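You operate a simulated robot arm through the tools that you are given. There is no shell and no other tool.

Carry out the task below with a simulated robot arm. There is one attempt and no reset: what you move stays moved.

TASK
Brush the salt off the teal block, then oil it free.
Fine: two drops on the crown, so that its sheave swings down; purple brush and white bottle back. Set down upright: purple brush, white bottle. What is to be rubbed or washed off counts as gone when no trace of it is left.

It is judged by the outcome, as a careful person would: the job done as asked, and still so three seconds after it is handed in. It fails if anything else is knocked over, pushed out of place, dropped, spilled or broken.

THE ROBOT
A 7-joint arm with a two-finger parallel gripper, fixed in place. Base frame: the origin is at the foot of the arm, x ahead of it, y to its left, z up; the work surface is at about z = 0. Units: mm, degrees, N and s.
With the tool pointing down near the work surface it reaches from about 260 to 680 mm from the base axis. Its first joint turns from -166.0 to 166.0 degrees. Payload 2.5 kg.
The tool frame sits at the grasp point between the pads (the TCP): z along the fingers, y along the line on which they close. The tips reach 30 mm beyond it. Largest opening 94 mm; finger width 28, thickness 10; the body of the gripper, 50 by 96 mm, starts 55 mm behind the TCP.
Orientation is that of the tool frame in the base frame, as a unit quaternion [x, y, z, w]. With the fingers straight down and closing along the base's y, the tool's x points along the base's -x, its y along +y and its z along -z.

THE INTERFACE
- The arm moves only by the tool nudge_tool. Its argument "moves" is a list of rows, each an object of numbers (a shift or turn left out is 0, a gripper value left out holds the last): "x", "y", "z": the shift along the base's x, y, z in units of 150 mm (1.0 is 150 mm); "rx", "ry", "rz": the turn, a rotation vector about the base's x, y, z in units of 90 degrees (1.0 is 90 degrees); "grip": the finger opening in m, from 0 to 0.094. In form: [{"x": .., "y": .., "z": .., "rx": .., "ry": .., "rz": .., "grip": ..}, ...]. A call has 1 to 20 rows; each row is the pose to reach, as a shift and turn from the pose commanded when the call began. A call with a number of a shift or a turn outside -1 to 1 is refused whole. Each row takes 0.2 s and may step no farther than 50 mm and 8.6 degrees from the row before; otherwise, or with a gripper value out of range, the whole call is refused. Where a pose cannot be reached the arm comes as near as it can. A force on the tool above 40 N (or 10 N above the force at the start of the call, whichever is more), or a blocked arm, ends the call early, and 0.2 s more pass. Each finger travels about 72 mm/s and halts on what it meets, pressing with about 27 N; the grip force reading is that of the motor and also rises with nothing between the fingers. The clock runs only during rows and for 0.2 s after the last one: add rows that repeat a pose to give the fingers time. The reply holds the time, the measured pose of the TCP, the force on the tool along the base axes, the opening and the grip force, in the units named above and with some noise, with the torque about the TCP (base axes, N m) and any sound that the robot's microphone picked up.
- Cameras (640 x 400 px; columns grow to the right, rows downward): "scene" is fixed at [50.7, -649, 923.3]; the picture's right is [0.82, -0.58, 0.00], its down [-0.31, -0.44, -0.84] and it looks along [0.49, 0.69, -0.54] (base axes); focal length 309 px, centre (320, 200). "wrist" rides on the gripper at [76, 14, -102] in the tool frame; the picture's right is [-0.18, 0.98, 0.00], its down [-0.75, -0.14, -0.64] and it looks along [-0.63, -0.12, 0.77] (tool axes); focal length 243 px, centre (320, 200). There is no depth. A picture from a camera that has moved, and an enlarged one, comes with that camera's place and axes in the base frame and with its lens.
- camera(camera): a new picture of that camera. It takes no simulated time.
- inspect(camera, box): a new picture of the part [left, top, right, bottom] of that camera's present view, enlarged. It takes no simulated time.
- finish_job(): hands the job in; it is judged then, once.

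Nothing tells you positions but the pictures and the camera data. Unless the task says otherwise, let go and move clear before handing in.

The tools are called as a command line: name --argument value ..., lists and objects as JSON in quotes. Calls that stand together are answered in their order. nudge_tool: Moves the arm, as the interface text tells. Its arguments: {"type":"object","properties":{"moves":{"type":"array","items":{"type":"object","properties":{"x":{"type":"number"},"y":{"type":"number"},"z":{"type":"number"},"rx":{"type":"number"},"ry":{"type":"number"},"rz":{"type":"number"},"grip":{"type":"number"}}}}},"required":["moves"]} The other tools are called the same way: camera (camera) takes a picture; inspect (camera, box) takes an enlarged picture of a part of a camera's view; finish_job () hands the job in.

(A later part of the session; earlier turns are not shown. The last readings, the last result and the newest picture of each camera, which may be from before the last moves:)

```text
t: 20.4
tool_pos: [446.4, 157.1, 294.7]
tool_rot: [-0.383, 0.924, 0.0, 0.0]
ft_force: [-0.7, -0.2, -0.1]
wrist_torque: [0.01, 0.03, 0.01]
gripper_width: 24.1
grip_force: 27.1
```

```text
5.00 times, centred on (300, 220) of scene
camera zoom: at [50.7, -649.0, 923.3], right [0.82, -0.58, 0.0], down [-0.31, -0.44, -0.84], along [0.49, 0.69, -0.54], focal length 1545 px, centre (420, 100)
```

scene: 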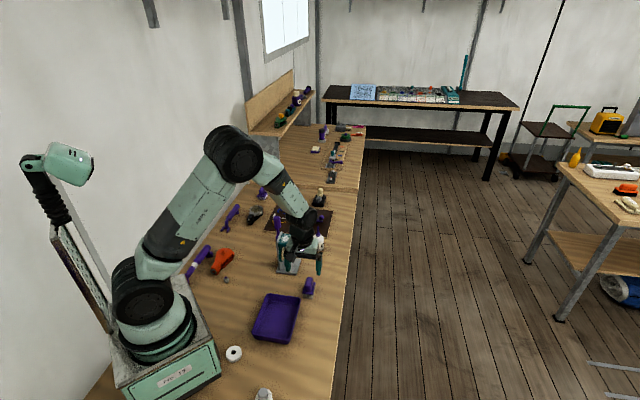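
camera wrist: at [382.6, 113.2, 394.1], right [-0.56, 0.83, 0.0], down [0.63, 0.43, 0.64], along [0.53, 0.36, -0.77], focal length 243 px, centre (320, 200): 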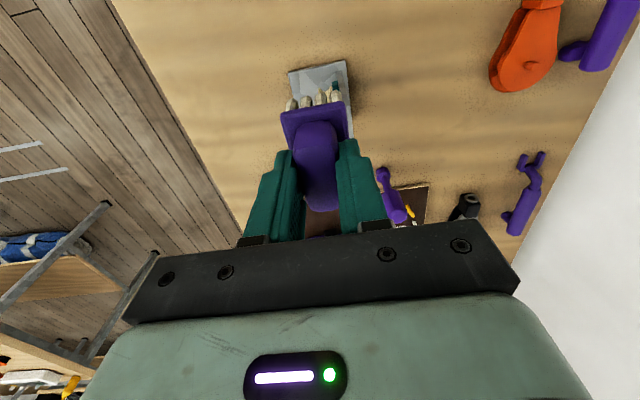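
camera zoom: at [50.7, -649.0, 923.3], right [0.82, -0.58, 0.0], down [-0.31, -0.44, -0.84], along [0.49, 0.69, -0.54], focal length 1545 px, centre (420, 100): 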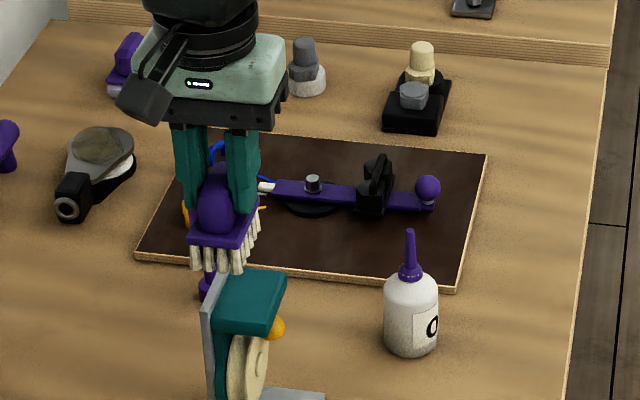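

The visible crown is clean. I move the brush away toward its home so I can view the whole crown from both cameras.

nudge_tool --moves '[{"y": -0.15}, {"x": 0.05, "y": -0.4}, {"x": 0.1, "y": -0.65}, {"x": 0.1657, "y": -0.85, "z": -0.1}, {"x": 0.1657, "y": -0.9103, "z": -0.22}, {"x": 0.1657, "y": -0.9103, "z": -0.22}]'

inspect --camera "scene" --box '[274, 226, 302, 254]'

inspect --camera "wrist" --box '[408, 155, 463, 225]'

inspect --camera "wrist" --box '[438, 160, 468, 222]'

```text
t: 21.8
tool_pos: [473.5, 19.6, 259.4]
tool_rot: [-0.383, 0.924, 0.0, 0.0]
ft_force: [0.5, 0.7, 0.6]
wrist_torque: [-0.01, -0.02, 0.0]
gripper_width: 24.1
grip_force: 27.1
```

```text
14.29 times, centred on (288, 240) of scene
camera zoom: at [50.7, -649.0, 923.3], right [0.82, -0.58, 0.0], down [-0.31, -0.44, -0.84], along [0.49, 0.69, -0.54], focal length 4414 px, centre (777, -371)
```

zoom: 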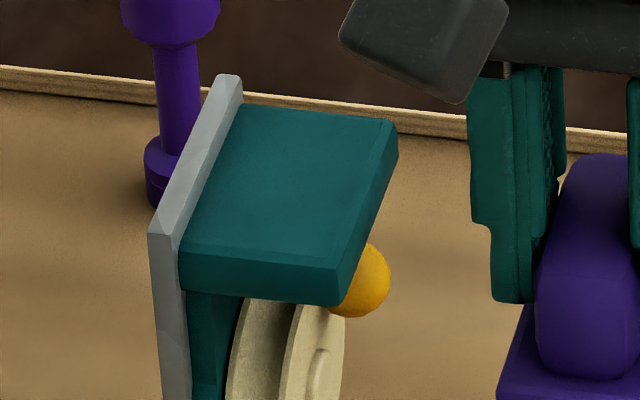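

```text
5.71 times, centred on (436, 190) of wrist
camera zoom: at [408.4, -23.3, 360.9], right [-0.56, 0.83, 0.0], down [0.63, 0.43, 0.64], along [0.53, 0.36, -0.77], focal length 1386 px, centre (-340, 257)
```

zoom: 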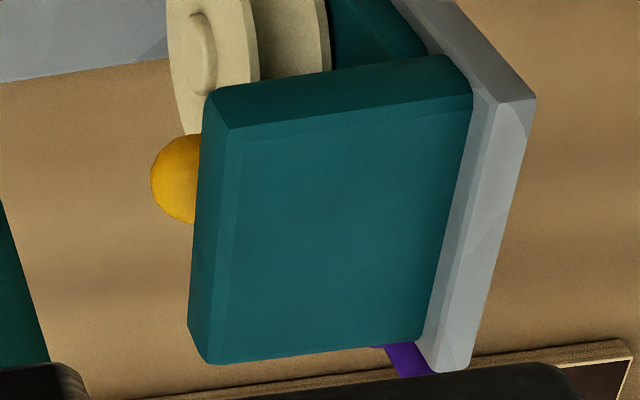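

```text
6.45 times, centred on (453, 191) of wrist
camera zoom: at [408.4, -23.3, 360.9], right [-0.56, 0.83, 0.0], down [0.63, 0.43, 0.64], along [0.53, 0.36, -0.77], focal length 1565 px, centre (-538, 258)
```

zoom: 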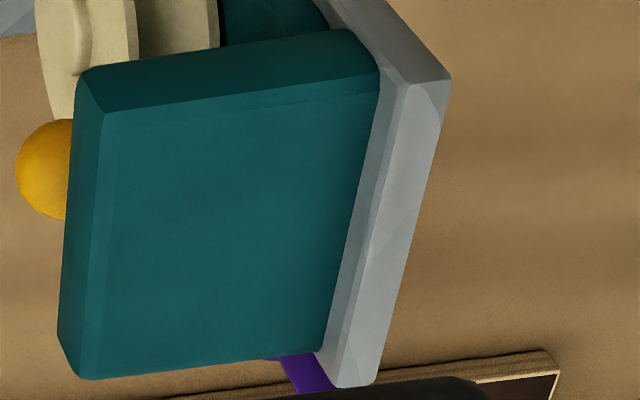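

The crown is completely clean from both views. Now I return the brush: straight down at its original spot, slow at the end.

nudge_tool --moves '[{"z": -0.2}, {"z": -0.45}, {"z": -0.7}, {"z": -0.9}, {"z": -1.0}, {"z": -1.0}]'

nudge_tool --moves '[{"z": -0.1}, {"z": -0.16}, {"z": -0.2}, {"z": -0.22}, {"z": -0.235}, {"z": -0.235}]'

inspect --camera "scene" --box '[285, 255, 335, 305]'

```text
t: 23.2
tool_pos: [472.3, 21.7, 108.2]
tool_rot: [-0.383, 0.924, 0.0, 0.0]
ft_force: [0.1, 0.6, -1.3]
wrist_torque: [0.01, -0.02, 0.02]
gripper_width: 24.1
grip_force: 26.8
```

```text
t: 24.6
tool_pos: [471.6, 20.5, 73.1]
tool_rot: [-0.383, 0.924, 0.0, 0.0]
ft_force: [0.1, 0.2, 0.0]
wrist_torque: [-0.05, -0.03, 0.02]
gripper_width: 24.1
grip_force: 27.3
```

```text
8.00 times, centred on (310, 280) of scene
camera zoom: at [50.7, -649.0, 923.3], right [0.82, -0.58, 0.0], down [-0.31, -0.44, -0.84], along [0.49, 0.69, -0.54], focal length 2472 px, centre (400, -440)
```

zoom: 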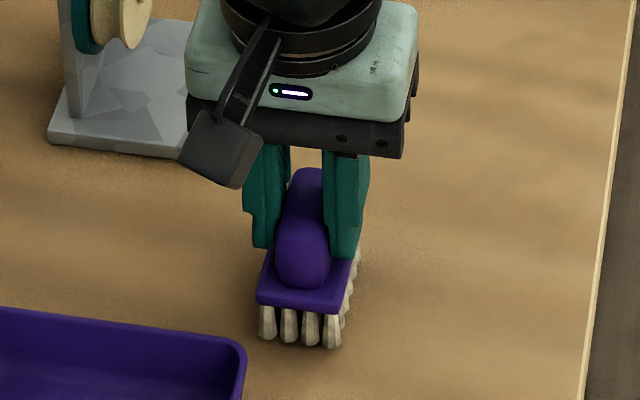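

The brush is within a few mm of the table. Stepping down until the force shows contact.

nudge_tool --moves '[{"z": -0.01}, {"z": -0.015}, {"z": -0.015}]'

```text
t: 25.4
tool_pos: [472.3, 20.5, 71.3]
tool_rot: [-0.382, 0.924, 0.0, -0.001]
ft_force: [0.2, 0.2, -0.3]
wrist_torque: [-0.02, -0.04, 0.0]
gripper_width: 23.9
grip_force: 26.6
```

nudge_tool --moves '[{"z": -0.007}, {"z": -0.013}, {"z": -0.013}]'

```text
t: 26.2
tool_pos: [473.0, 20.8, 69.1]
tool_rot: [-0.383, 0.924, 0.0, 0.0]
ft_force: [-0.1, -0.3, -1.1]
wrist_torque: [0.01, 0.0, -0.01]
gripper_width: 24.0
grip_force: 26.2
```

No contact yet at z = 69; continuing in small steps.

nudge_tool --moves '[{"z": -0.005}, {"z": -0.01}, {"z": -0.01}]'

inspect --camera "scene" --box '[295, 270, 325, 300]'

```text
t: 27.0
tool_pos: [472.8, 19.4, 68.4]
tool_rot: [-0.383, 0.924, 0.001, 0.0]
ft_force: [-4.5, -1.4, 15.3]
wrist_torque: [0.01, 0.22, 0.0]
gripper_width: 24.0
grip_force: 26.8
```

```text
13.33 times, centred on (310, 285) of scene
camera zoom: at [50.7, -649.0, 923.3], right [0.82, -0.58, 0.0], down [-0.31, -0.44, -0.84], along [0.49, 0.69, -0.54], focal length 4120 px, centre (453, -933)
```

zoom: 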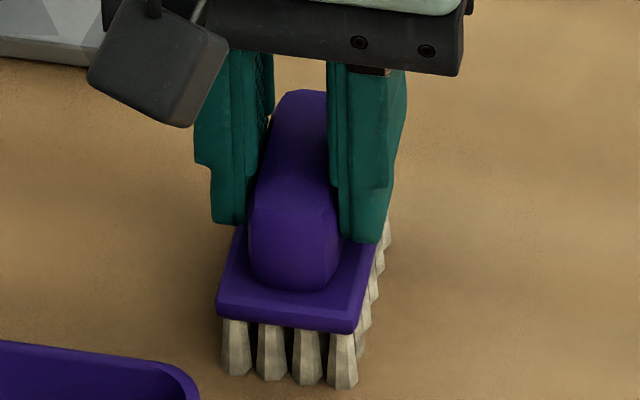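

Contact with the table, and the brush image matches its original position closely. Releasing and rising straight up.

nudge_tool --moves '[{"grip": 0.05}, {"grip": 0.06}, {"grip": 0.06}, {"z": 0.05, "grip": 0.06}, {"z": 0.15, "grip": 0.06}, {"z": 0.35, "grip": 0.06}, {"z": 0.6, "grip": 0.06}, {"z": 0.85, "grip": 0.06}, {"z": 1.0, "grip": 0.06}]'

inspect --camera "scene" --box '[295, 270, 325, 300]'

camera --camera "wrist"

```text
t: 29.0
tool_pos: [471.4, 20.1, 216.6]
tool_rot: [-0.383, 0.924, 0.0, 0.0]
ft_force: [-0.3, 0.1, -0.7]
wrist_torque: [-0.03, -0.02, 0.02]
gripper_width: 59.8
grip_force: 0.1
```

```text
13.33 times, centred on (310, 285) of scene
camera zoom: at [50.7, -649.0, 923.3], right [0.82, -0.58, 0.0], down [-0.31, -0.44, -0.84], along [0.49, 0.69, -0.54], focal length 4120 px, centre (453, -933)
```

zoom: 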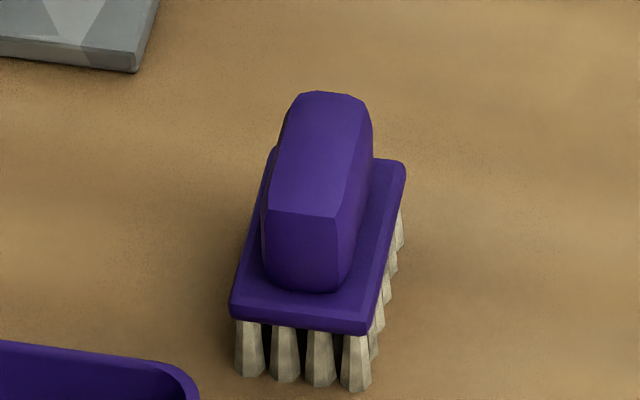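

```text
taken
camera wrist: at [407.8, -23.5, 318.7], right [-0.57, 0.82, 0.0], down [0.63, 0.43, 0.64], along [0.53, 0.36, -0.77], focal length 243 px, centre (320, 200)
```

wrist: 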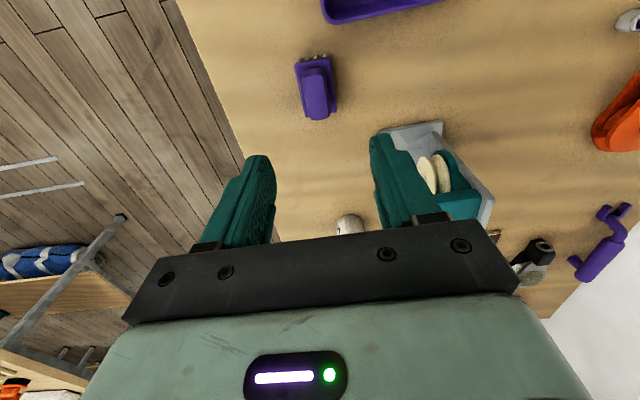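

The brush is back upright within about 3 mm of its original place. The bottle comes out at about (646, 206), 48 mm wide and 122 mm tall. I plan to grip its body from the side with the camera on top, so first I rehearse that orientation high up with an empty gripper.

nudge_tool --moves '[{"z": 0.15, "rz": -0.09}, {"z": 0.35, "rz": -0.18}, {"z": 0.55, "rz": -0.27, "x": -0.1}, {"z": 0.75, "rz": -0.36, "x": -0.2}, {"z": 0.85, "rz": -0.45, "x": -0.25}, {"z": 0.85, "rz": -0.54, "x": -0.25}, {"z": 0.85, "rz": -0.63, "x": -0.25}, {"z": 0.85, "rz": -0.72, "x": -0.25}, {"z": 0.85, "rz": -0.81, "x": -0.25}, {"z": 0.85, "rz": -0.9, "x": -0.25}, {"z": 0.85, "rz": -0.99, "x": -0.25}, {"z": 0.85, "rz": -1.0, "x": -0.25}, {"z": 0.85, "rz": -1.0, "x": -0.25}]'

nudge_tool --moves '[{"rz": -0.09}, {"rz": -0.18}, {"rz": -0.27}, {"rz": -0.36}, {"rz": -0.45}, {"rz": -0.54}, {"rz": -0.63}, {"rz": -0.72}, {"rz": -0.81}, {"rz": -0.9}, {"rz": -0.99}, {"rz": -1.0}, {"rz": -1.0}]'

camera --camera "scene"

camera --camera "wrist"

```text
t: 31.8
tool_pos: [434.9, 20.3, 343.8]
tool_rot: [0.384, 0.923, 0.001, 0.0]
ft_force: [-0.3, -0.3, 0.0]
wrist_torque: [0.02, 0.04, 0.02]
gripper_width: 60.0
grip_force: 0.0
```

```text
t: 34.6
tool_pos: [433.9, 21.2, 343.8]
tool_rot: [0.924, 0.382, 0.0, 0.0]
ft_force: [0.5, 0.3, -0.1]
wrist_torque: [-0.01, 0.0, 0.01]
gripper_width: 60.0
grip_force: 0.1
```

```text
taken
```

scene: 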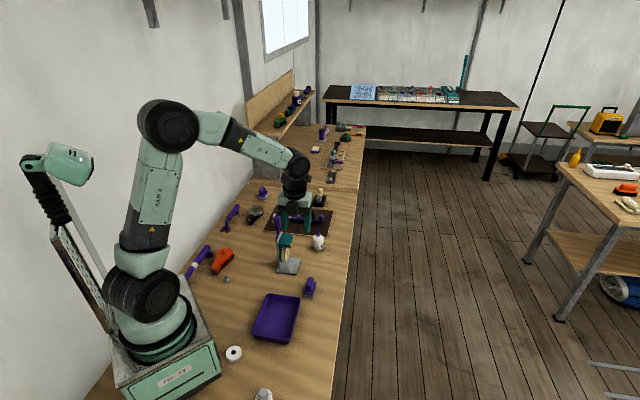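

```text
taken
camera wrist: at [498.6, 64.6, 446.2], right [0.56, -0.83, 0.0], down [-0.63, -0.43, 0.64], along [-0.53, -0.36, -0.77], focal length 243 px, centre (320, 200)
```

wrist: 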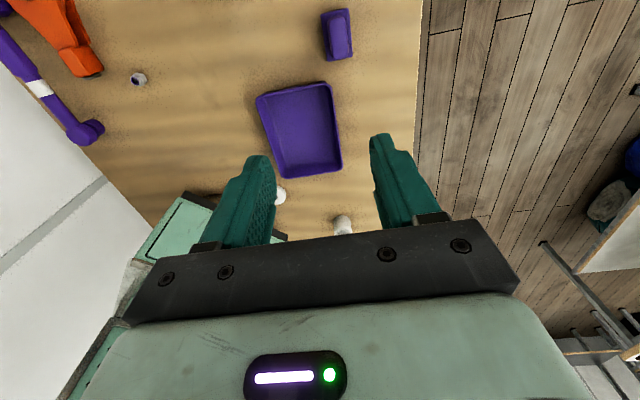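

The flipped orientation is reachable. Before going on, I'll check the other whitish object near the base so I'm sure which one is the white bottle.

inspect --camera "wrist" --box '[300, 190, 380, 240]'

inspect --camera "scene" --box '[300, 225, 335, 260]'

inspect --camera "scene" --box '[250, 180, 340, 270]'

```text
8.00 times, centred on (340, 215) of wrist
camera zoom: at [498.6, 64.6, 446.2], right [0.56, -0.83, 0.0], down [-0.63, -0.43, 0.64], along [-0.53, -0.36, -0.77], focal length 1941 px, centre (160, 80)
```

zoom: 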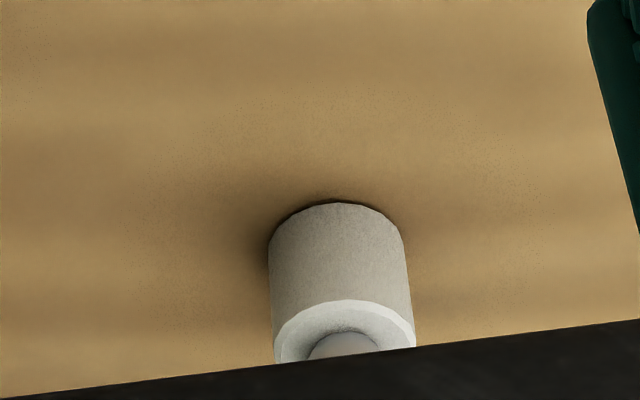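

```text
11.43 times, centred on (318, 242) of scene
camera zoom: at [50.7, -649.0, 923.3], right [0.82, -0.58, 0.0], down [-0.31, -0.44, -0.84], along [0.49, 0.69, -0.54], focal length 3531 px, centre (349, -286)
```

zoom: 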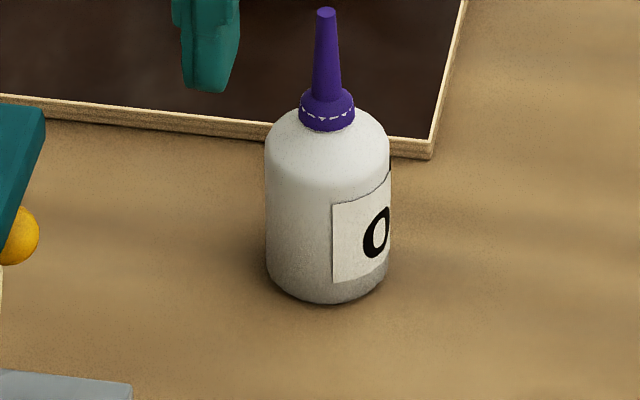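

```text
4.44 times, centred on (295, 225) of scene
camera zoom: at [50.7, -649.0, 923.3], right [0.82, -0.58, 0.0], down [-0.31, -0.44, -0.84], along [0.49, 0.69, -0.54], focal length 1373 px, centre (431, 89)
```

zoom: 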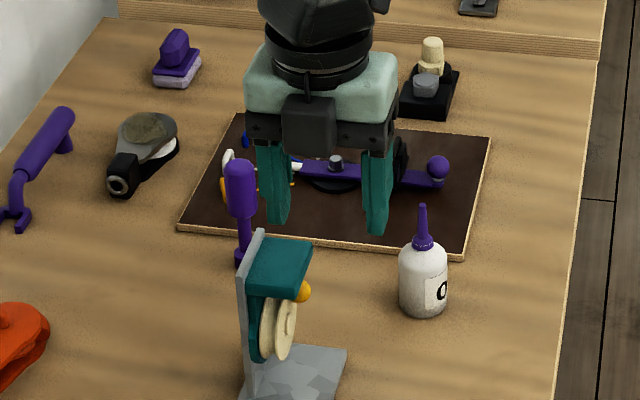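

The O-labelled bottle with the purple nozzle is clearly the oil bottle. Now I rehearse pitching the tool to 20° below horizontal, high up.

nudge_tool --moves '[{"rx": 0.061, "ry": -0.061}, {"rx": 0.122, "ry": -0.122}, {"rx": 0.183, "ry": -0.183}, {"rx": 0.244, "ry": -0.244}, {"rx": 0.305, "ry": -0.305}, {"rx": 0.366, "ry": -0.366}, {"rx": 0.427, "ry": -0.427}, {"rx": 0.488, "ry": -0.488}, {"rx": 0.55, "ry": -0.55}, {"rx": 0.55, "ry": -0.55}, {"rx": 0.55, "ry": -0.55}]'

camera --camera "scene"

camera --camera "wrist"

```text
t: 37.0
tool_pos: [434.3, 20.0, 344.3]
tool_rot: [0.757, 0.313, 0.53, -0.219]
ft_force: [-0.2, -0.4, -0.7]
wrist_torque: [-0.02, 0.01, 0.0]
gripper_width: 60.2
grip_force: 0.1
```

```text
taken
```

scene: 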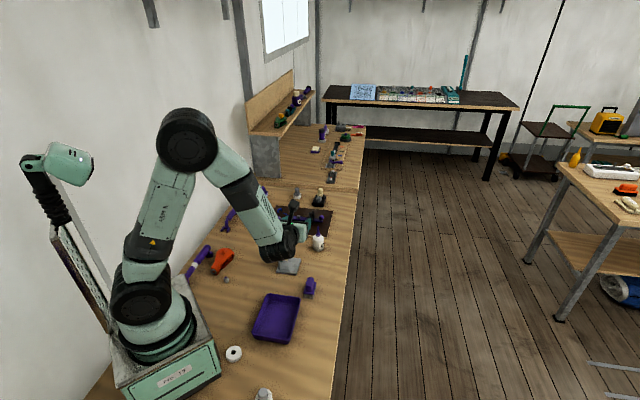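

```text
taken
camera wrist: at [395.0, -39.2, 450.1], right [0.65, -0.74, -0.17], down [-0.71, -0.51, -0.49], along [0.27, 0.44, -0.85], focal length 243 px, centre (320, 200)
```

wrist: 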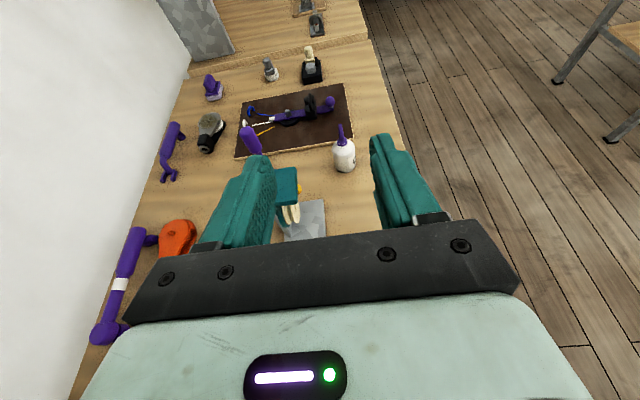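

The pitch pose is reachable and the camera views ahead along the fingers. Now rehearsing the roll that would tip the bottle, in two 90° halves.

nudge_tool --moves '[{"rx": -0.06, "ry": -0.06, "rz": 0.0309}, {"rx": -0.12, "ry": -0.12, "rz": 0.0618}, {"rx": -0.18, "ry": -0.18, "rz": 0.0926}, {"rx": -0.24, "ry": -0.24, "rz": 0.1235}, {"rx": -0.3, "ry": -0.3, "rz": 0.1544}, {"rx": -0.36, "ry": -0.36, "rz": 0.1853}, {"rx": -0.42, "ry": -0.42, "rz": 0.2162}, {"rx": -0.48, "ry": -0.48, "rz": 0.247}, {"rx": -0.54, "ry": -0.54, "rz": 0.2779}, {"rx": -0.6, "ry": -0.6, "rz": 0.3088}, {"rx": -0.6645, "ry": -0.6645, "rz": 0.342}, {"rx": -0.6645, "ry": -0.6645, "rz": 0.342}]'

nudge_tool --moves '[{"rx": -0.06, "ry": -0.06, "rz": 0.0309}, {"rx": -0.12, "ry": -0.12, "rz": 0.0618}, {"rx": -0.18, "ry": -0.18, "rz": 0.0926}, {"rx": -0.24, "ry": -0.24, "rz": 0.1235}, {"rx": -0.3, "ry": -0.3, "rz": 0.1544}, {"rx": -0.36, "ry": -0.36, "rz": 0.1853}, {"rx": -0.42, "ry": -0.42, "rz": 0.2162}, {"rx": -0.48, "ry": -0.48, "rz": 0.247}, {"rx": -0.54, "ry": -0.54, "rz": 0.2779}, {"rx": -0.6, "ry": -0.6, "rz": 0.3088}, {"rx": -0.6645, "ry": -0.6645, "rz": 0.342}, {"rx": -0.6645, "ry": -0.6645, "rz": 0.342}]'

camera --camera "scene"

camera --camera "wrist"

```text
refused: row 11 steps farther than a row can; nothing moved
```

```text
refused: row 11 steps farther than a row can; nothing moved
```

```text
taken
```

scene: 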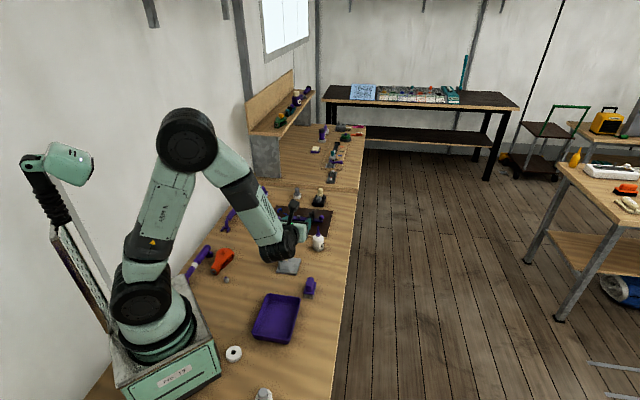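

```text
taken
camera wrist: at [395.0, -39.2, 450.1], right [0.65, -0.74, -0.17], down [-0.71, -0.51, -0.49], along [0.27, 0.44, -0.85], focal length 243 px, centre (320, 200)
```

wrist: 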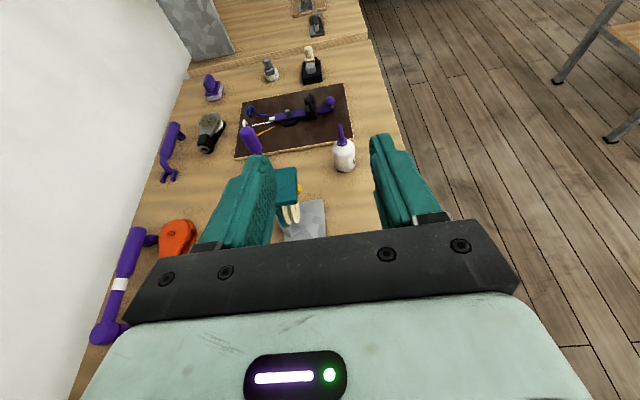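

The last row was slightly too large a turn; repeating with even steps.

nudge_tool --moves '[{"rx": -0.0604, "ry": -0.0604, "rz": 0.0311}, {"rx": -0.1208, "ry": -0.1208, "rz": 0.0622}, {"rx": -0.1812, "ry": -0.1812, "rz": 0.0933}, {"rx": -0.2416, "ry": -0.2416, "rz": 0.1244}, {"rx": -0.302, "ry": -0.302, "rz": 0.1555}, {"rx": -0.3624, "ry": -0.3624, "rz": 0.1865}, {"rx": -0.4228, "ry": -0.4228, "rz": 0.2176}, {"rx": -0.4832, "ry": -0.4832, "rz": 0.2487}, {"rx": -0.5436, "ry": -0.5436, "rz": 0.2798}, {"rx": -0.604, "ry": -0.604, "rz": 0.3109}, {"rx": -0.6645, "ry": -0.6645, "rz": 0.342}, {"rx": -0.6645, "ry": -0.6645, "rz": 0.342}]'

nudge_tool --moves '[{"rx": -0.0604, "ry": -0.0604, "rz": 0.0311}, {"rx": -0.1208, "ry": -0.1208, "rz": 0.0622}, {"rx": -0.1812, "ry": -0.1812, "rz": 0.0933}, {"rx": -0.2416, "ry": -0.2416, "rz": 0.1244}, {"rx": -0.302, "ry": -0.302, "rz": 0.1555}, {"rx": -0.3624, "ry": -0.3624, "rz": 0.1865}, {"rx": -0.4228, "ry": -0.4228, "rz": 0.2176}, {"rx": -0.4832, "ry": -0.4832, "rz": 0.2487}, {"rx": -0.5436, "ry": -0.5436, "rz": 0.2798}, {"rx": -0.604, "ry": -0.604, "rz": 0.3109}, {"rx": -0.6645, "ry": -0.6645, "rz": 0.342}, {"rx": -0.6645, "ry": -0.6645, "rz": 0.342}]'

camera --camera "scene"

camera --camera "wrist"

```text
t: 39.6
tool_pos: [433.9, 22.0, 344.7]
tool_rot: [0.314, 0.757, 0.53, 0.22]
ft_force: [-0.5, 1.0, -0.4]
wrist_torque: [0.0, 0.0, -0.02]
gripper_width: 60.2
grip_force: 0.0
```

```text
t: 42.2
tool_pos: [435.3, 19.7, 344.7]
tool_rot: [-0.314, 0.756, 0.219, 0.53]
ft_force: [0.4, -0.2, 0.4]
wrist_torque: [-0.07, 0.04, -0.02]
gripper_width: 60.2
grip_force: 0.0
```

```text
taken
```

scene: 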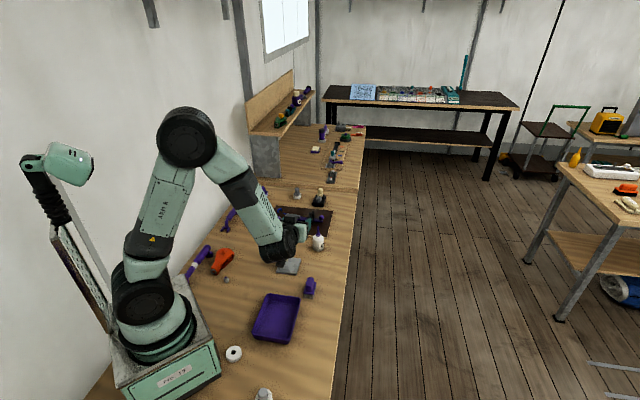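

```text
taken
camera wrist: at [338.0, -56.7, 307.5], right [-0.65, 0.74, 0.17], down [-0.15, -0.34, 0.93], along [0.74, 0.58, 0.33], focal length 243 px, centre (320, 200)
```

wrist: 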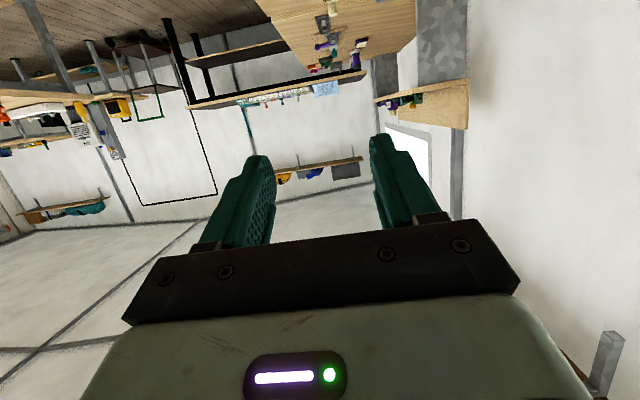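

The full 180° roll is reachable. Rolling back to the grasp roll.

nudge_tool --moves '[{"rx": 0.0604, "ry": 0.0604, "rz": -0.0311}, {"rx": 0.1208, "ry": 0.1208, "rz": -0.0622}, {"rx": 0.1812, "ry": 0.1812, "rz": -0.0933}, {"rx": 0.2416, "ry": 0.2416, "rz": -0.1244}, {"rx": 0.302, "ry": 0.302, "rz": -0.1555}, {"rx": 0.3624, "ry": 0.3624, "rz": -0.1865}, {"rx": 0.4228, "ry": 0.4228, "rz": -0.2176}, {"rx": 0.4832, "ry": 0.4832, "rz": -0.2487}, {"rx": 0.5436, "ry": 0.5436, "rz": -0.2798}, {"rx": 0.604, "ry": 0.604, "rz": -0.3109}, {"rx": 0.6645, "ry": 0.6645, "rz": -0.342}, {"rx": 0.6645, "ry": 0.6645, "rz": -0.342}]'

nudge_tool --moves '[{"rx": 0.0604, "ry": 0.0604, "rz": -0.0311}, {"rx": 0.1208, "ry": 0.1208, "rz": -0.0622}, {"rx": 0.1812, "ry": 0.1812, "rz": -0.0933}, {"rx": 0.2416, "ry": 0.2416, "rz": -0.1244}, {"rx": 0.302, "ry": 0.302, "rz": -0.1555}, {"rx": 0.3624, "ry": 0.3624, "rz": -0.1865}, {"rx": 0.4228, "ry": 0.4228, "rz": -0.2176}, {"rx": 0.4832, "ry": 0.4832, "rz": -0.2487}, {"rx": 0.5436, "ry": 0.5436, "rz": -0.2798}, {"rx": 0.604, "ry": 0.604, "rz": -0.3109}, {"rx": 0.6645, "ry": 0.6645, "rz": -0.342}, {"rx": 0.6645, "ry": 0.6645, "rz": -0.342}]'

inspect --camera "wrist" --box '[300, 110, 390, 190]'

```text
t: 44.8
tool_pos: [435.4, 20.5, 345.1]
tool_rot: [0.314, 0.756, 0.53, 0.219]
ft_force: [0.0, -0.2, -0.1]
wrist_torque: [0.03, -0.02, 0.01]
gripper_width: 60.0
grip_force: 0.1
```

```text
t: 47.4
tool_pos: [433.3, 21.8, 344.1]
tool_rot: [0.757, 0.313, 0.53, -0.22]
ft_force: [0.3, 0.6, 0.6]
wrist_torque: [-0.01, 0.0, -0.01]
gripper_width: 60.1
grip_force: 0.0
```

```text
5.00 times, centred on (345, 150) of wrist
camera zoom: at [394.4, -39.1, 450.1], right [0.65, -0.74, -0.17], down [-0.71, -0.51, -0.49], along [0.27, 0.44, -0.85], focal length 1213 px, centre (195, 450)
```

zoom: 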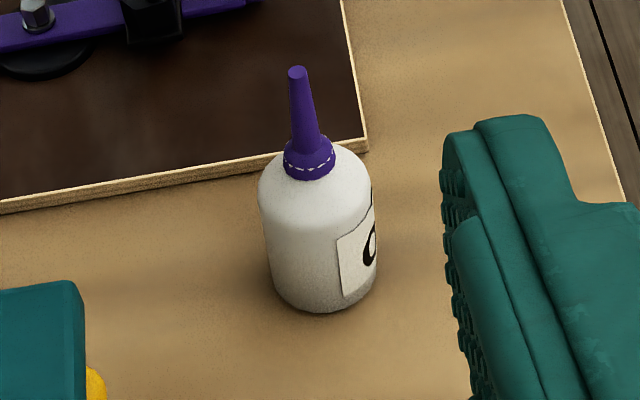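

The bottle's centre is at about (645.7, 206), tip height about 122 mm. I'll approach with the tool yawed to 60° to keep the forearm away from the stand, first stopping high above the bottle with fingers open 76 mm.

nudge_tool --moves '[{"x": 0.15, "y": 0.12, "rz": 0.06, "grip": 0.076}, {"x": 0.35, "y": 0.28, "rz": 0.12, "grip": 0.076}, {"x": 0.55, "y": 0.44, "z": -0.05, "rz": 0.1667, "grip": 0.076}, {"x": 0.75, "y": 0.6, "z": -0.1, "rz": 0.1667, "grip": 0.076}, {"x": 0.9, "y": 0.72, "z": -0.15, "rz": 0.1667, "grip": 0.076}, {"x": 1.0, "y": 0.8, "z": -0.2, "rz": 0.1667, "grip": 0.076}, {"x": 1.0, "y": 0.8, "z": -0.2, "rz": 0.1667, "grip": 0.076}]'

camera --camera "scene"

camera --camera "wrist"

```text
t: 49.0
tool_pos: [584.9, 141.6, 316.7]
tool_rot: [0.709, 0.409, 0.497, -0.287]
ft_force: [-0.5, 0.9, 0.0]
wrist_torque: [-0.03, 0.02, -0.03]
gripper_width: 75.9
grip_force: 0.0
```

```text
taken
```

scene: 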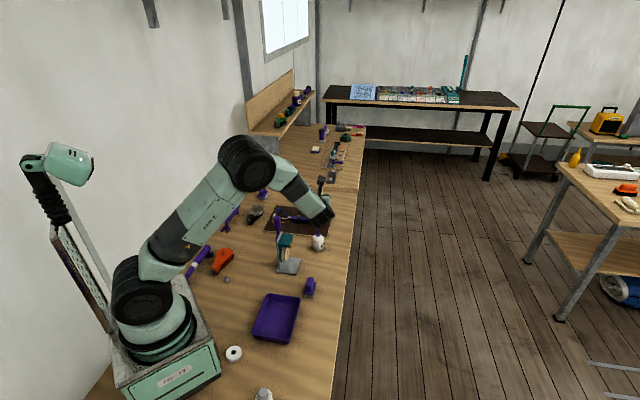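

```text
taken
camera wrist: at [562.0, 73.1, 421.6], right [0.82, -0.55, -0.17], down [-0.55, -0.68, -0.49], along [0.15, 0.5, -0.86], focal length 243 px, centre (320, 200)
```

wrist: 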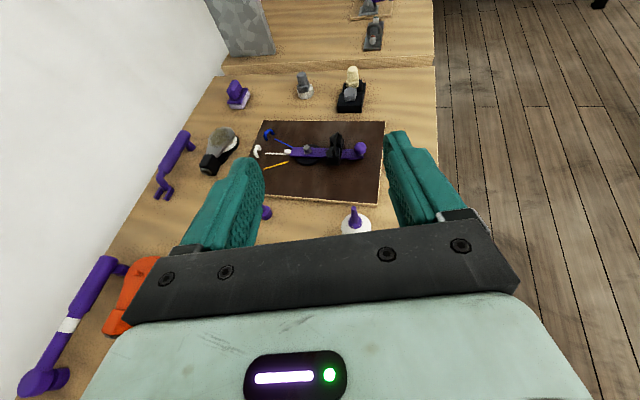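

The bottle tip projects to about (644.7, 205.5), agreeing with my estimate. A quick zoom to confirm before moving over it.

inspect --camera "wrist" --box '[310, 170, 400, 250]'

```text
5.00 times, centred on (355, 210) of wrist
camera zoom: at [562.0, 73.1, 421.6], right [0.82, -0.55, -0.17], down [-0.55, -0.68, -0.49], along [0.15, 0.5, -0.86], focal length 1213 px, centre (145, 150)
```

zoom: 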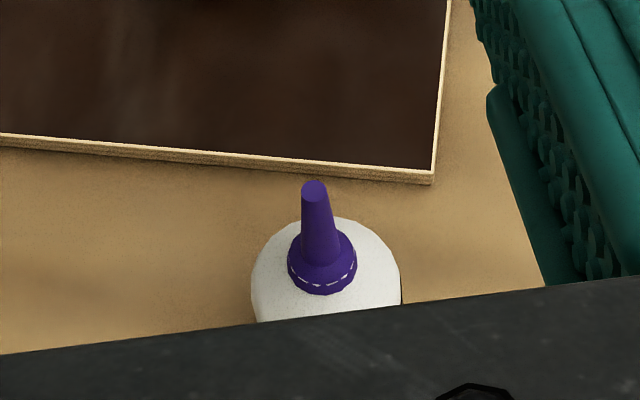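

Bottle centre confirmed at (644.6, 205.8). Moving directly above it.

nudge_tool --moves '[{"x": 0.15, "y": 0.15}, {"x": 0.3, "y": 0.3, "z": -0.15}, {"x": 0.3987, "y": 0.4373, "z": -0.3}, {"x": 0.3987, "y": 0.4373, "z": -0.55}, {"x": 0.3987, "y": 0.4373, "z": -0.767}, {"x": 0.3987, "y": 0.4373, "z": -0.767}, {"x": 0.3987, "y": 0.4373, "z": -0.767}]'

inspect --camera "scene" --box '[240, 150, 360, 290]'

camera --camera "wrist"

```text
t: 50.6
tool_pos: [644.4, 206.1, 197.3]
tool_rot: [0.71, 0.409, 0.497, -0.286]
ft_force: [0.2, 1.2, 0.6]
wrist_torque: [0.01, -0.01, 0.0]
gripper_width: 75.8
grip_force: 0.0
```

```text
2.86 times, centred on (300, 220) of scene
camera zoom: at [50.7, -649.0, 923.3], right [0.82, -0.58, 0.0], down [-0.31, -0.44, -0.84], along [0.49, 0.69, -0.54], focal length 883 px, centre (377, 143)
```

zoom: 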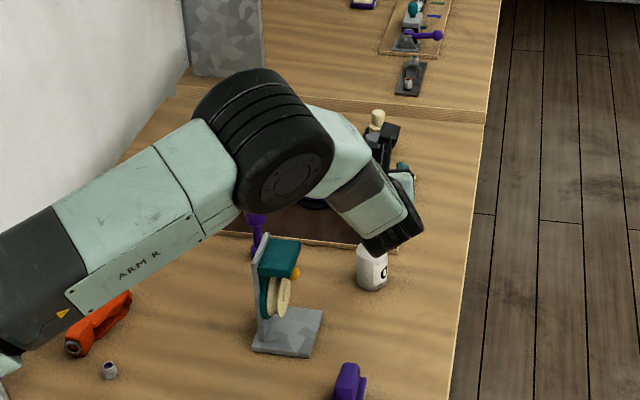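

```text
taken
camera wrist: at [621.9, 137.6, 303.2], right [0.82, -0.55, -0.17], down [-0.55, -0.68, -0.49], along [0.15, 0.5, -0.86], focal length 243 px, centre (320, 200)
```

wrist: 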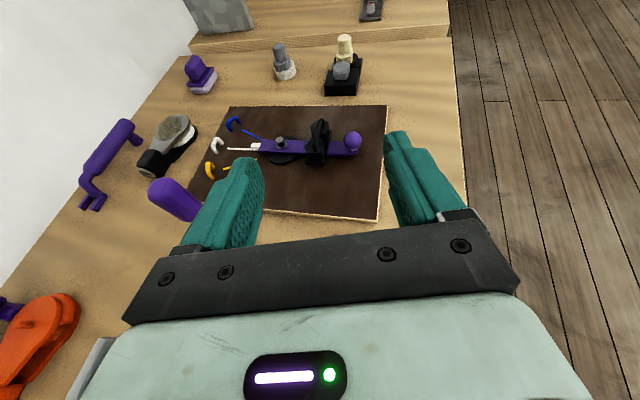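

The pose above the bottle is reached; elbow is well above the stand. Descending in stages while checking clearances.

nudge_tool --moves '[{"z": -0.1}, {"z": -0.25}, {"z": -0.4}, {"z": -0.5}, {"z": -0.5}]'

inspect --camera "scene" --box '[240, 150, 360, 290]'

camera --camera "wrist"

```text
t: 51.8
tool_pos: [646.3, 206.8, 125.0]
tool_rot: [0.71, 0.41, 0.497, -0.287]
ft_force: [-0.3, 0.3, -0.1]
wrist_torque: [-0.01, 0.01, -0.01]
gripper_width: 76.0
grip_force: 0.0
```

```text
2.86 times, centred on (300, 220) of scene
camera zoom: at [50.7, -649.0, 923.3], right [0.82, -0.58, 0.0], down [-0.31, -0.44, -0.84], along [0.49, 0.69, -0.54], focal length 883 px, centre (377, 143)
```

zoom: 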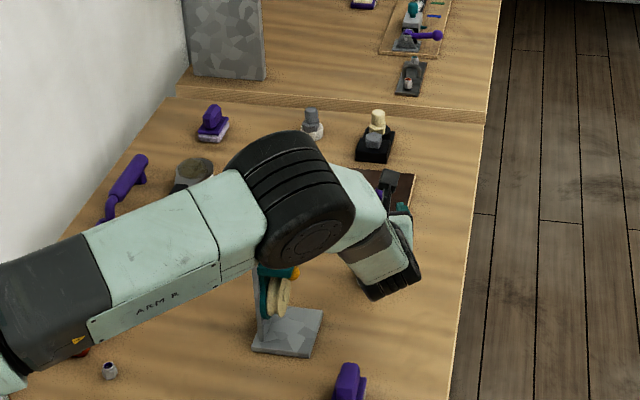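

```text
taken
camera wrist: at [622.7, 138.2, 230.1], right [0.82, -0.55, -0.17], down [-0.55, -0.68, -0.49], along [0.15, 0.5, -0.86], focal length 243 px, centre (320, 200)
```

wrist: 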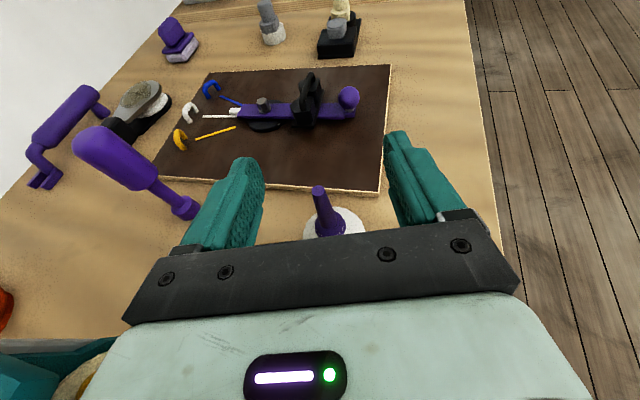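

The nozzle tip is exactly at the grasp point between the fingers, so the bottle is centred. The elbow stays high and away from the stand; continuing down in two stages.

nudge_tool --moves '[{"z": -0.1}, {"z": -0.2}, {"z": -0.3}, {"z": -0.3}]'

inspect --camera "scene" --box '[240, 150, 360, 290]'

camera --camera "wrist"

```text
t: 52.8
tool_pos: [645.1, 206.1, 78.7]
tool_rot: [0.709, 0.41, 0.497, -0.286]
ft_force: [0.7, 0.3, -0.8]
wrist_torque: [-0.02, 0.0, 0.02]
gripper_width: 75.8
grip_force: 0.1
```

```text
2.86 times, centred on (300, 220) of scene
camera zoom: at [50.7, -649.0, 923.3], right [0.82, -0.58, 0.0], down [-0.31, -0.44, -0.84], along [0.49, 0.69, -0.54], focal length 883 px, centre (377, 143)
```

zoom: 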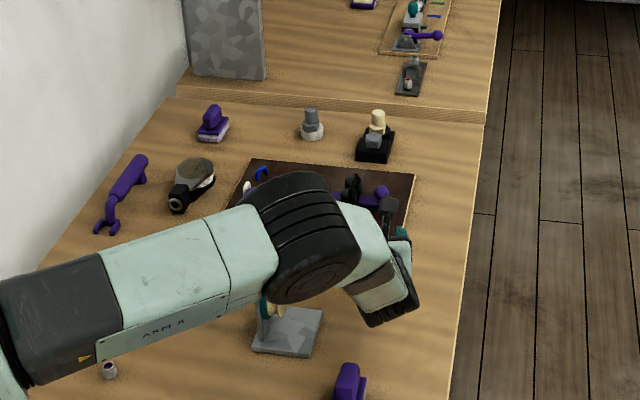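

```text
taken
camera wrist: at [622.1, 138.5, 184.9], right [0.82, -0.55, -0.17], down [-0.55, -0.68, -0.49], along [0.15, 0.5, -0.86], focal length 243 px, centre (320, 200)
```

wrist: 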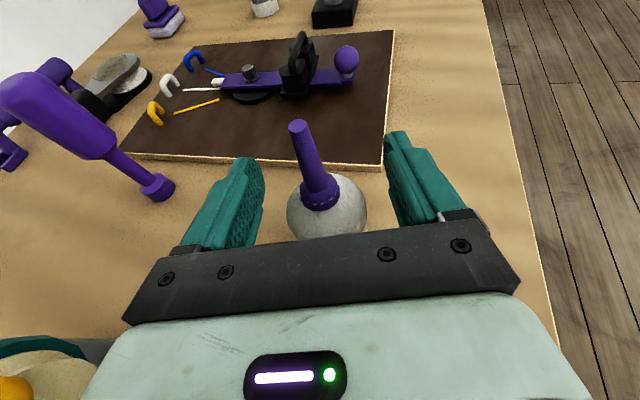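

The bottle is neatly between the fingers. Lowering the last 39 mm in small steps, watching force.

nudge_tool --moves '[{"z": -0.06}, {"z": -0.12}, {"z": -0.18}, {"z": -0.18}]'

inspect --camera "scene" --box '[240, 150, 360, 290]'

camera --camera "wrist"

```text
t: 53.8
tool_pos: [643.3, 205.7, 52.1]
tool_rot: [0.71, 0.41, 0.496, -0.286]
ft_force: [0.3, 0.5, 1.0]
wrist_torque: [0.0, 0.01, -0.01]
gripper_width: 76.0
grip_force: 0.1
```

```text
2.86 times, centred on (300, 220) of scene
camera zoom: at [50.7, -649.0, 923.3], right [0.82, -0.58, 0.0], down [-0.31, -0.44, -0.84], along [0.49, 0.69, -0.54], focal length 883 px, centre (377, 143)
```

zoom: 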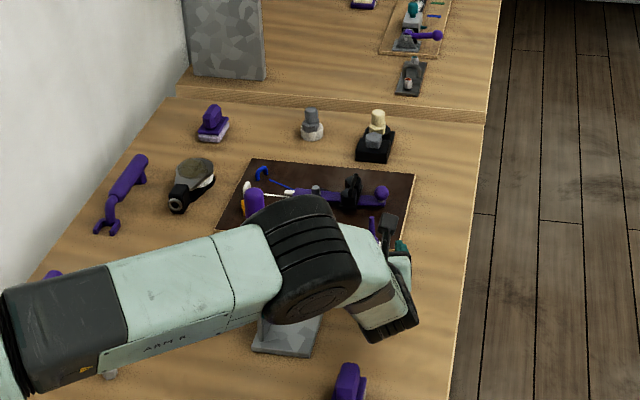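

```text
taken
camera wrist: at [621.5, 137.4, 157.6], right [0.82, -0.55, -0.17], down [-0.55, -0.68, -0.49], along [0.15, 0.5, -0.86], focal length 243 px, centre (320, 200)
```

wrist: 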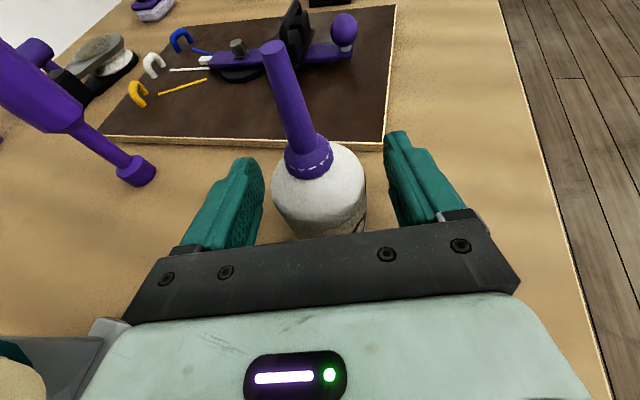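

Nearly there; final 13 mm down to grip the middle of the body, then close.

nudge_tool --moves '[{"z": -0.04}, {"z": -0.087}, {"z": -0.087}]'

inspect --camera "wrist" --box '[170, 20, 490, 260]'

```text
t: 54.6
tool_pos: [643.4, 205.5, 38.0]
tool_rot: [0.71, 0.409, 0.497, -0.286]
ft_force: [0.1, 0.0, -0.4]
wrist_torque: [0.04, 0.02, 0.04]
gripper_width: 75.8
grip_force: 0.0
```

```text
1.67 times, centred on (330, 140) of wrist
camera zoom: at [621.3, 137.4, 144.4], right [0.82, -0.55, -0.17], down [-0.55, -0.68, -0.49], along [0.15, 0.5, -0.86], focal length 404 px, centre (303, 300)
```

zoom: 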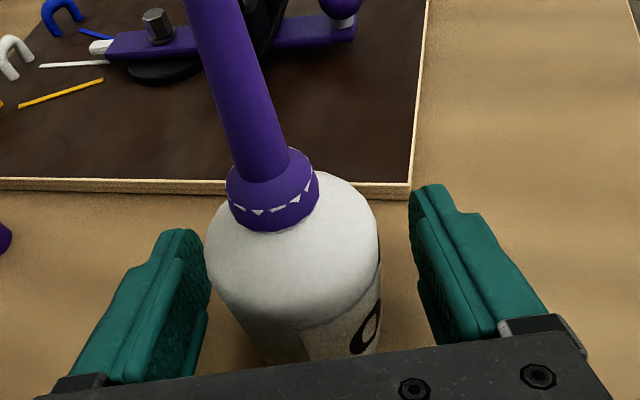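

Fingers straddle the body evenly. Closing on the bottle.

nudge_tool --moves '[{"grip": 0.06}, {"grip": 0.05}, {"grip": 0.04}, {"grip": 0.04}]'

inspect --camera "wrist" --box '[170, 20, 490, 260]'

```text
t: 55.6
tool_pos: [644.2, 203.8, 38.4]
tool_rot: [0.709, 0.41, 0.497, -0.287]
ft_force: [-0.3, 0.8, -0.2]
wrist_torque: [0.03, 0.05, 0.0]
gripper_width: 52.6
grip_force: 27.2
```

```text
1.67 times, centred on (330, 140) of wrist
camera zoom: at [621.3, 137.4, 144.4], right [0.82, -0.55, -0.17], down [-0.55, -0.68, -0.49], along [0.15, 0.5, -0.86], focal length 404 px, centre (303, 300)
```

zoom: 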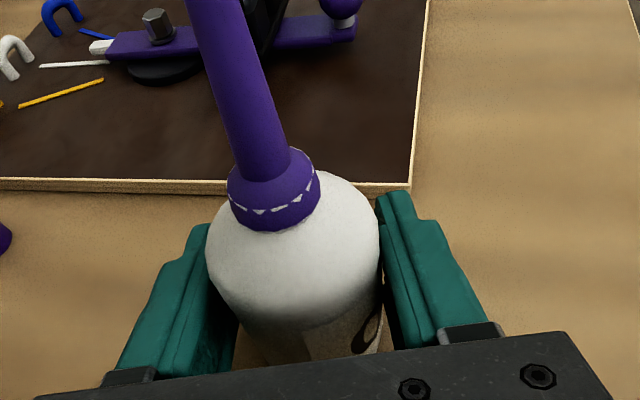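

Gripped at 52.6 mm with 27 N, and the bottle hardly moved. Lifting gently.

nudge_tool --moves '[{"z": 0.03}, {"z": 0.1}, {"z": 0.2}, {"z": 0.35}, {"z": 0.5}, {"z": 0.65}, {"z": 0.8}, {"z": 0.95}, {"z": 1.0}, {"z": 1.0}]'

camera --camera "wrist"

inspect --camera "scene" --box '[240, 150, 360, 290]'

```text
t: 57.8
tool_pos: [643.4, 205.9, 190.2]
tool_rot: [0.71, 0.409, 0.497, -0.287]
ft_force: [-0.7, 0.9, 0.0]
wrist_torque: [0.0, 0.02, 0.02]
gripper_width: 52.5
grip_force: 26.6
```

```text
taken
camera wrist: at [621.3, 137.9, 294.9], right [0.82, -0.55, -0.17], down [-0.55, -0.68, -0.49], along [0.15, 0.5, -0.86], focal length 243 px, centre (320, 200)
```

wrist: 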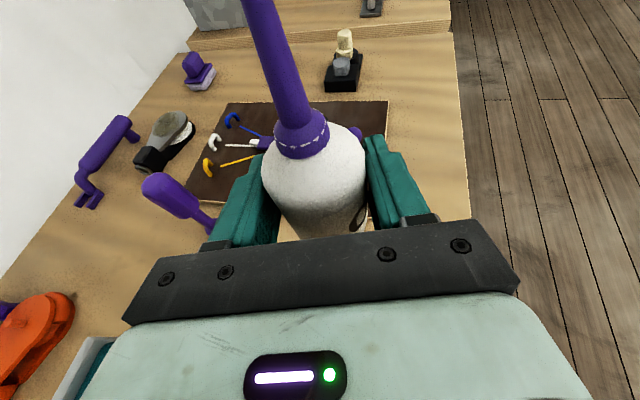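

```text
2.86 times, centred on (300, 220) of scene
camera zoom: at [50.7, -649.0, 923.3], right [0.82, -0.58, 0.0], down [-0.31, -0.44, -0.84], along [0.49, 0.69, -0.54], focal length 883 px, centre (377, 143)
```

zoom: 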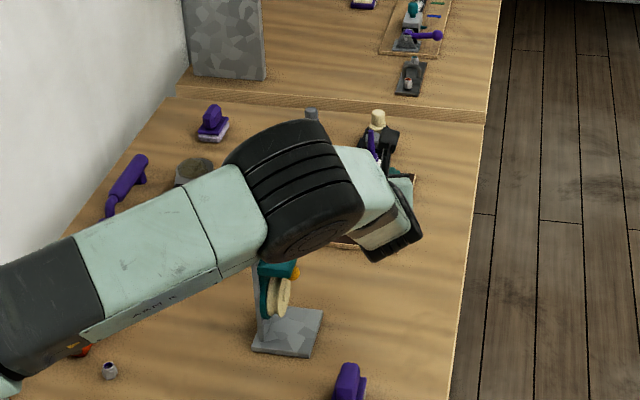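

The bottle is held upright and steady. I carry it to beside the crown, still upright and high.

nudge_tool --moves '[{"z": 0.15}, {"x": -0.1, "y": -0.04, "z": 0.3}, {"x": -0.25, "y": -0.1, "z": 0.467}, {"x": -0.4, "y": -0.16, "z": 0.467}, {"x": -0.52, "y": -0.2, "z": 0.467}, {"x": -0.585, "y": -0.228, "z": 0.467}, {"x": -0.585, "y": -0.228, "z": 0.467}]'

camera --camera "scene"

inspect --camera "scene" --box '[250, 170, 350, 280]'

```text
t: 59.4
tool_pos: [554.8, 171.7, 260.3]
tool_rot: [0.709, 0.409, 0.497, -0.287]
ft_force: [-1.2, 0.4, -0.9]
wrist_torque: [0.02, -0.01, -0.03]
gripper_width: 52.4
grip_force: 27.2
```

```text
taken
```

scene: 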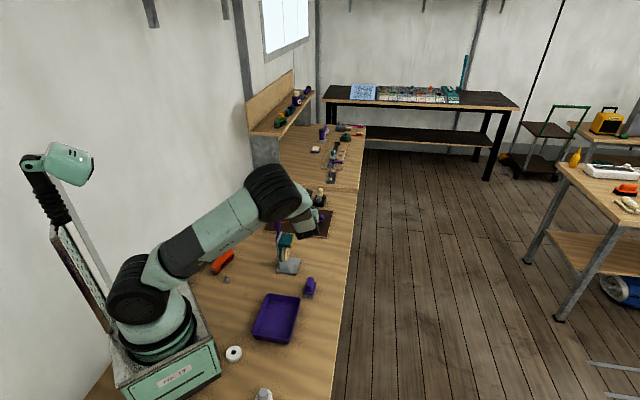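

```text
3.64 times, centred on (300, 225) of scene
camera zoom: at [50.7, -649.0, 923.3], right [0.82, -0.58, 0.0], down [-0.31, -0.44, -0.84], along [0.49, 0.69, -0.54], focal length 1124 px, centre (393, 109)
```

zoom: 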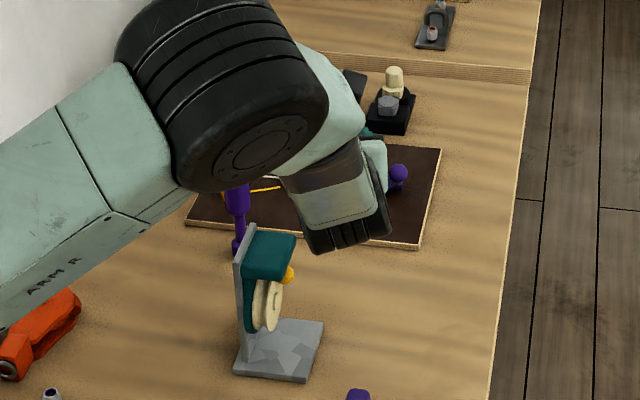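

Clear space around. Now rolling the tool about its own axis by 90° at this height; the nozzle swings over the crown, ending just short of horizontal.

nudge_tool --moves '[{"rx": -0.0427, "ry": -0.074, "rz": 0.0311}, {"rx": -0.0854, "ry": -0.148, "rz": 0.0622}, {"rx": -0.1281, "ry": -0.2219, "rz": 0.0933}, {"rx": -0.1708, "ry": -0.2959, "rz": 0.1244}, {"rx": -0.2135, "ry": -0.3699, "rz": 0.1555}, {"rx": -0.2563, "ry": -0.4439, "rz": 0.1865}, {"rx": -0.299, "ry": -0.5179, "rz": 0.2176}, {"rx": -0.3417, "ry": -0.5919, "rz": 0.2487}, {"rx": -0.3759, "ry": -0.651, "rz": 0.2736}, {"rx": -0.3759, "ry": -0.651, "rz": 0.2736}]'

inspect --camera "scene" --box '[250, 170, 350, 280]'

camera --camera "wrist"

```text
t: 61.6
tool_pos: [556.8, 172.4, 259.0]
tool_rot: [0.332, 0.749, 0.57, 0.06]
ft_force: [0.5, -0.5, -1.7]
wrist_torque: [-0.03, 0.01, 0.0]
gripper_width: 52.6
grip_force: 26.6
```

```text
3.64 times, centred on (300, 225) of scene
camera zoom: at [50.7, -649.0, 923.3], right [0.82, -0.58, 0.0], down [-0.31, -0.44, -0.84], along [0.49, 0.69, -0.54], focal length 1124 px, centre (393, 109)
```

zoom: 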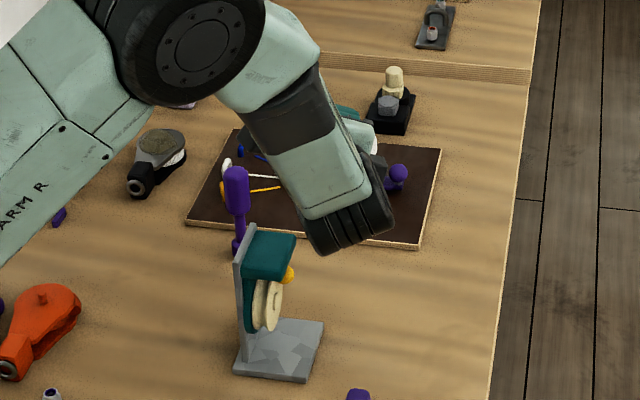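

```text
taken
camera wrist: at [455.9, 134.0, 328.7], right [0.56, 0.02, 0.83], down [0.22, -0.97, -0.12], along [0.8, 0.25, -0.55], focal length 243 px, centre (320, 200)
```

wrist: 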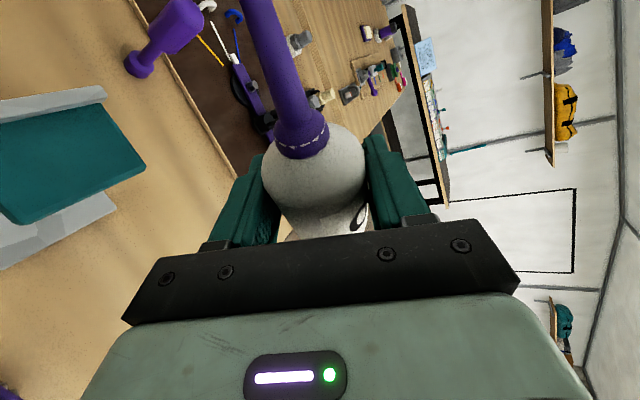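

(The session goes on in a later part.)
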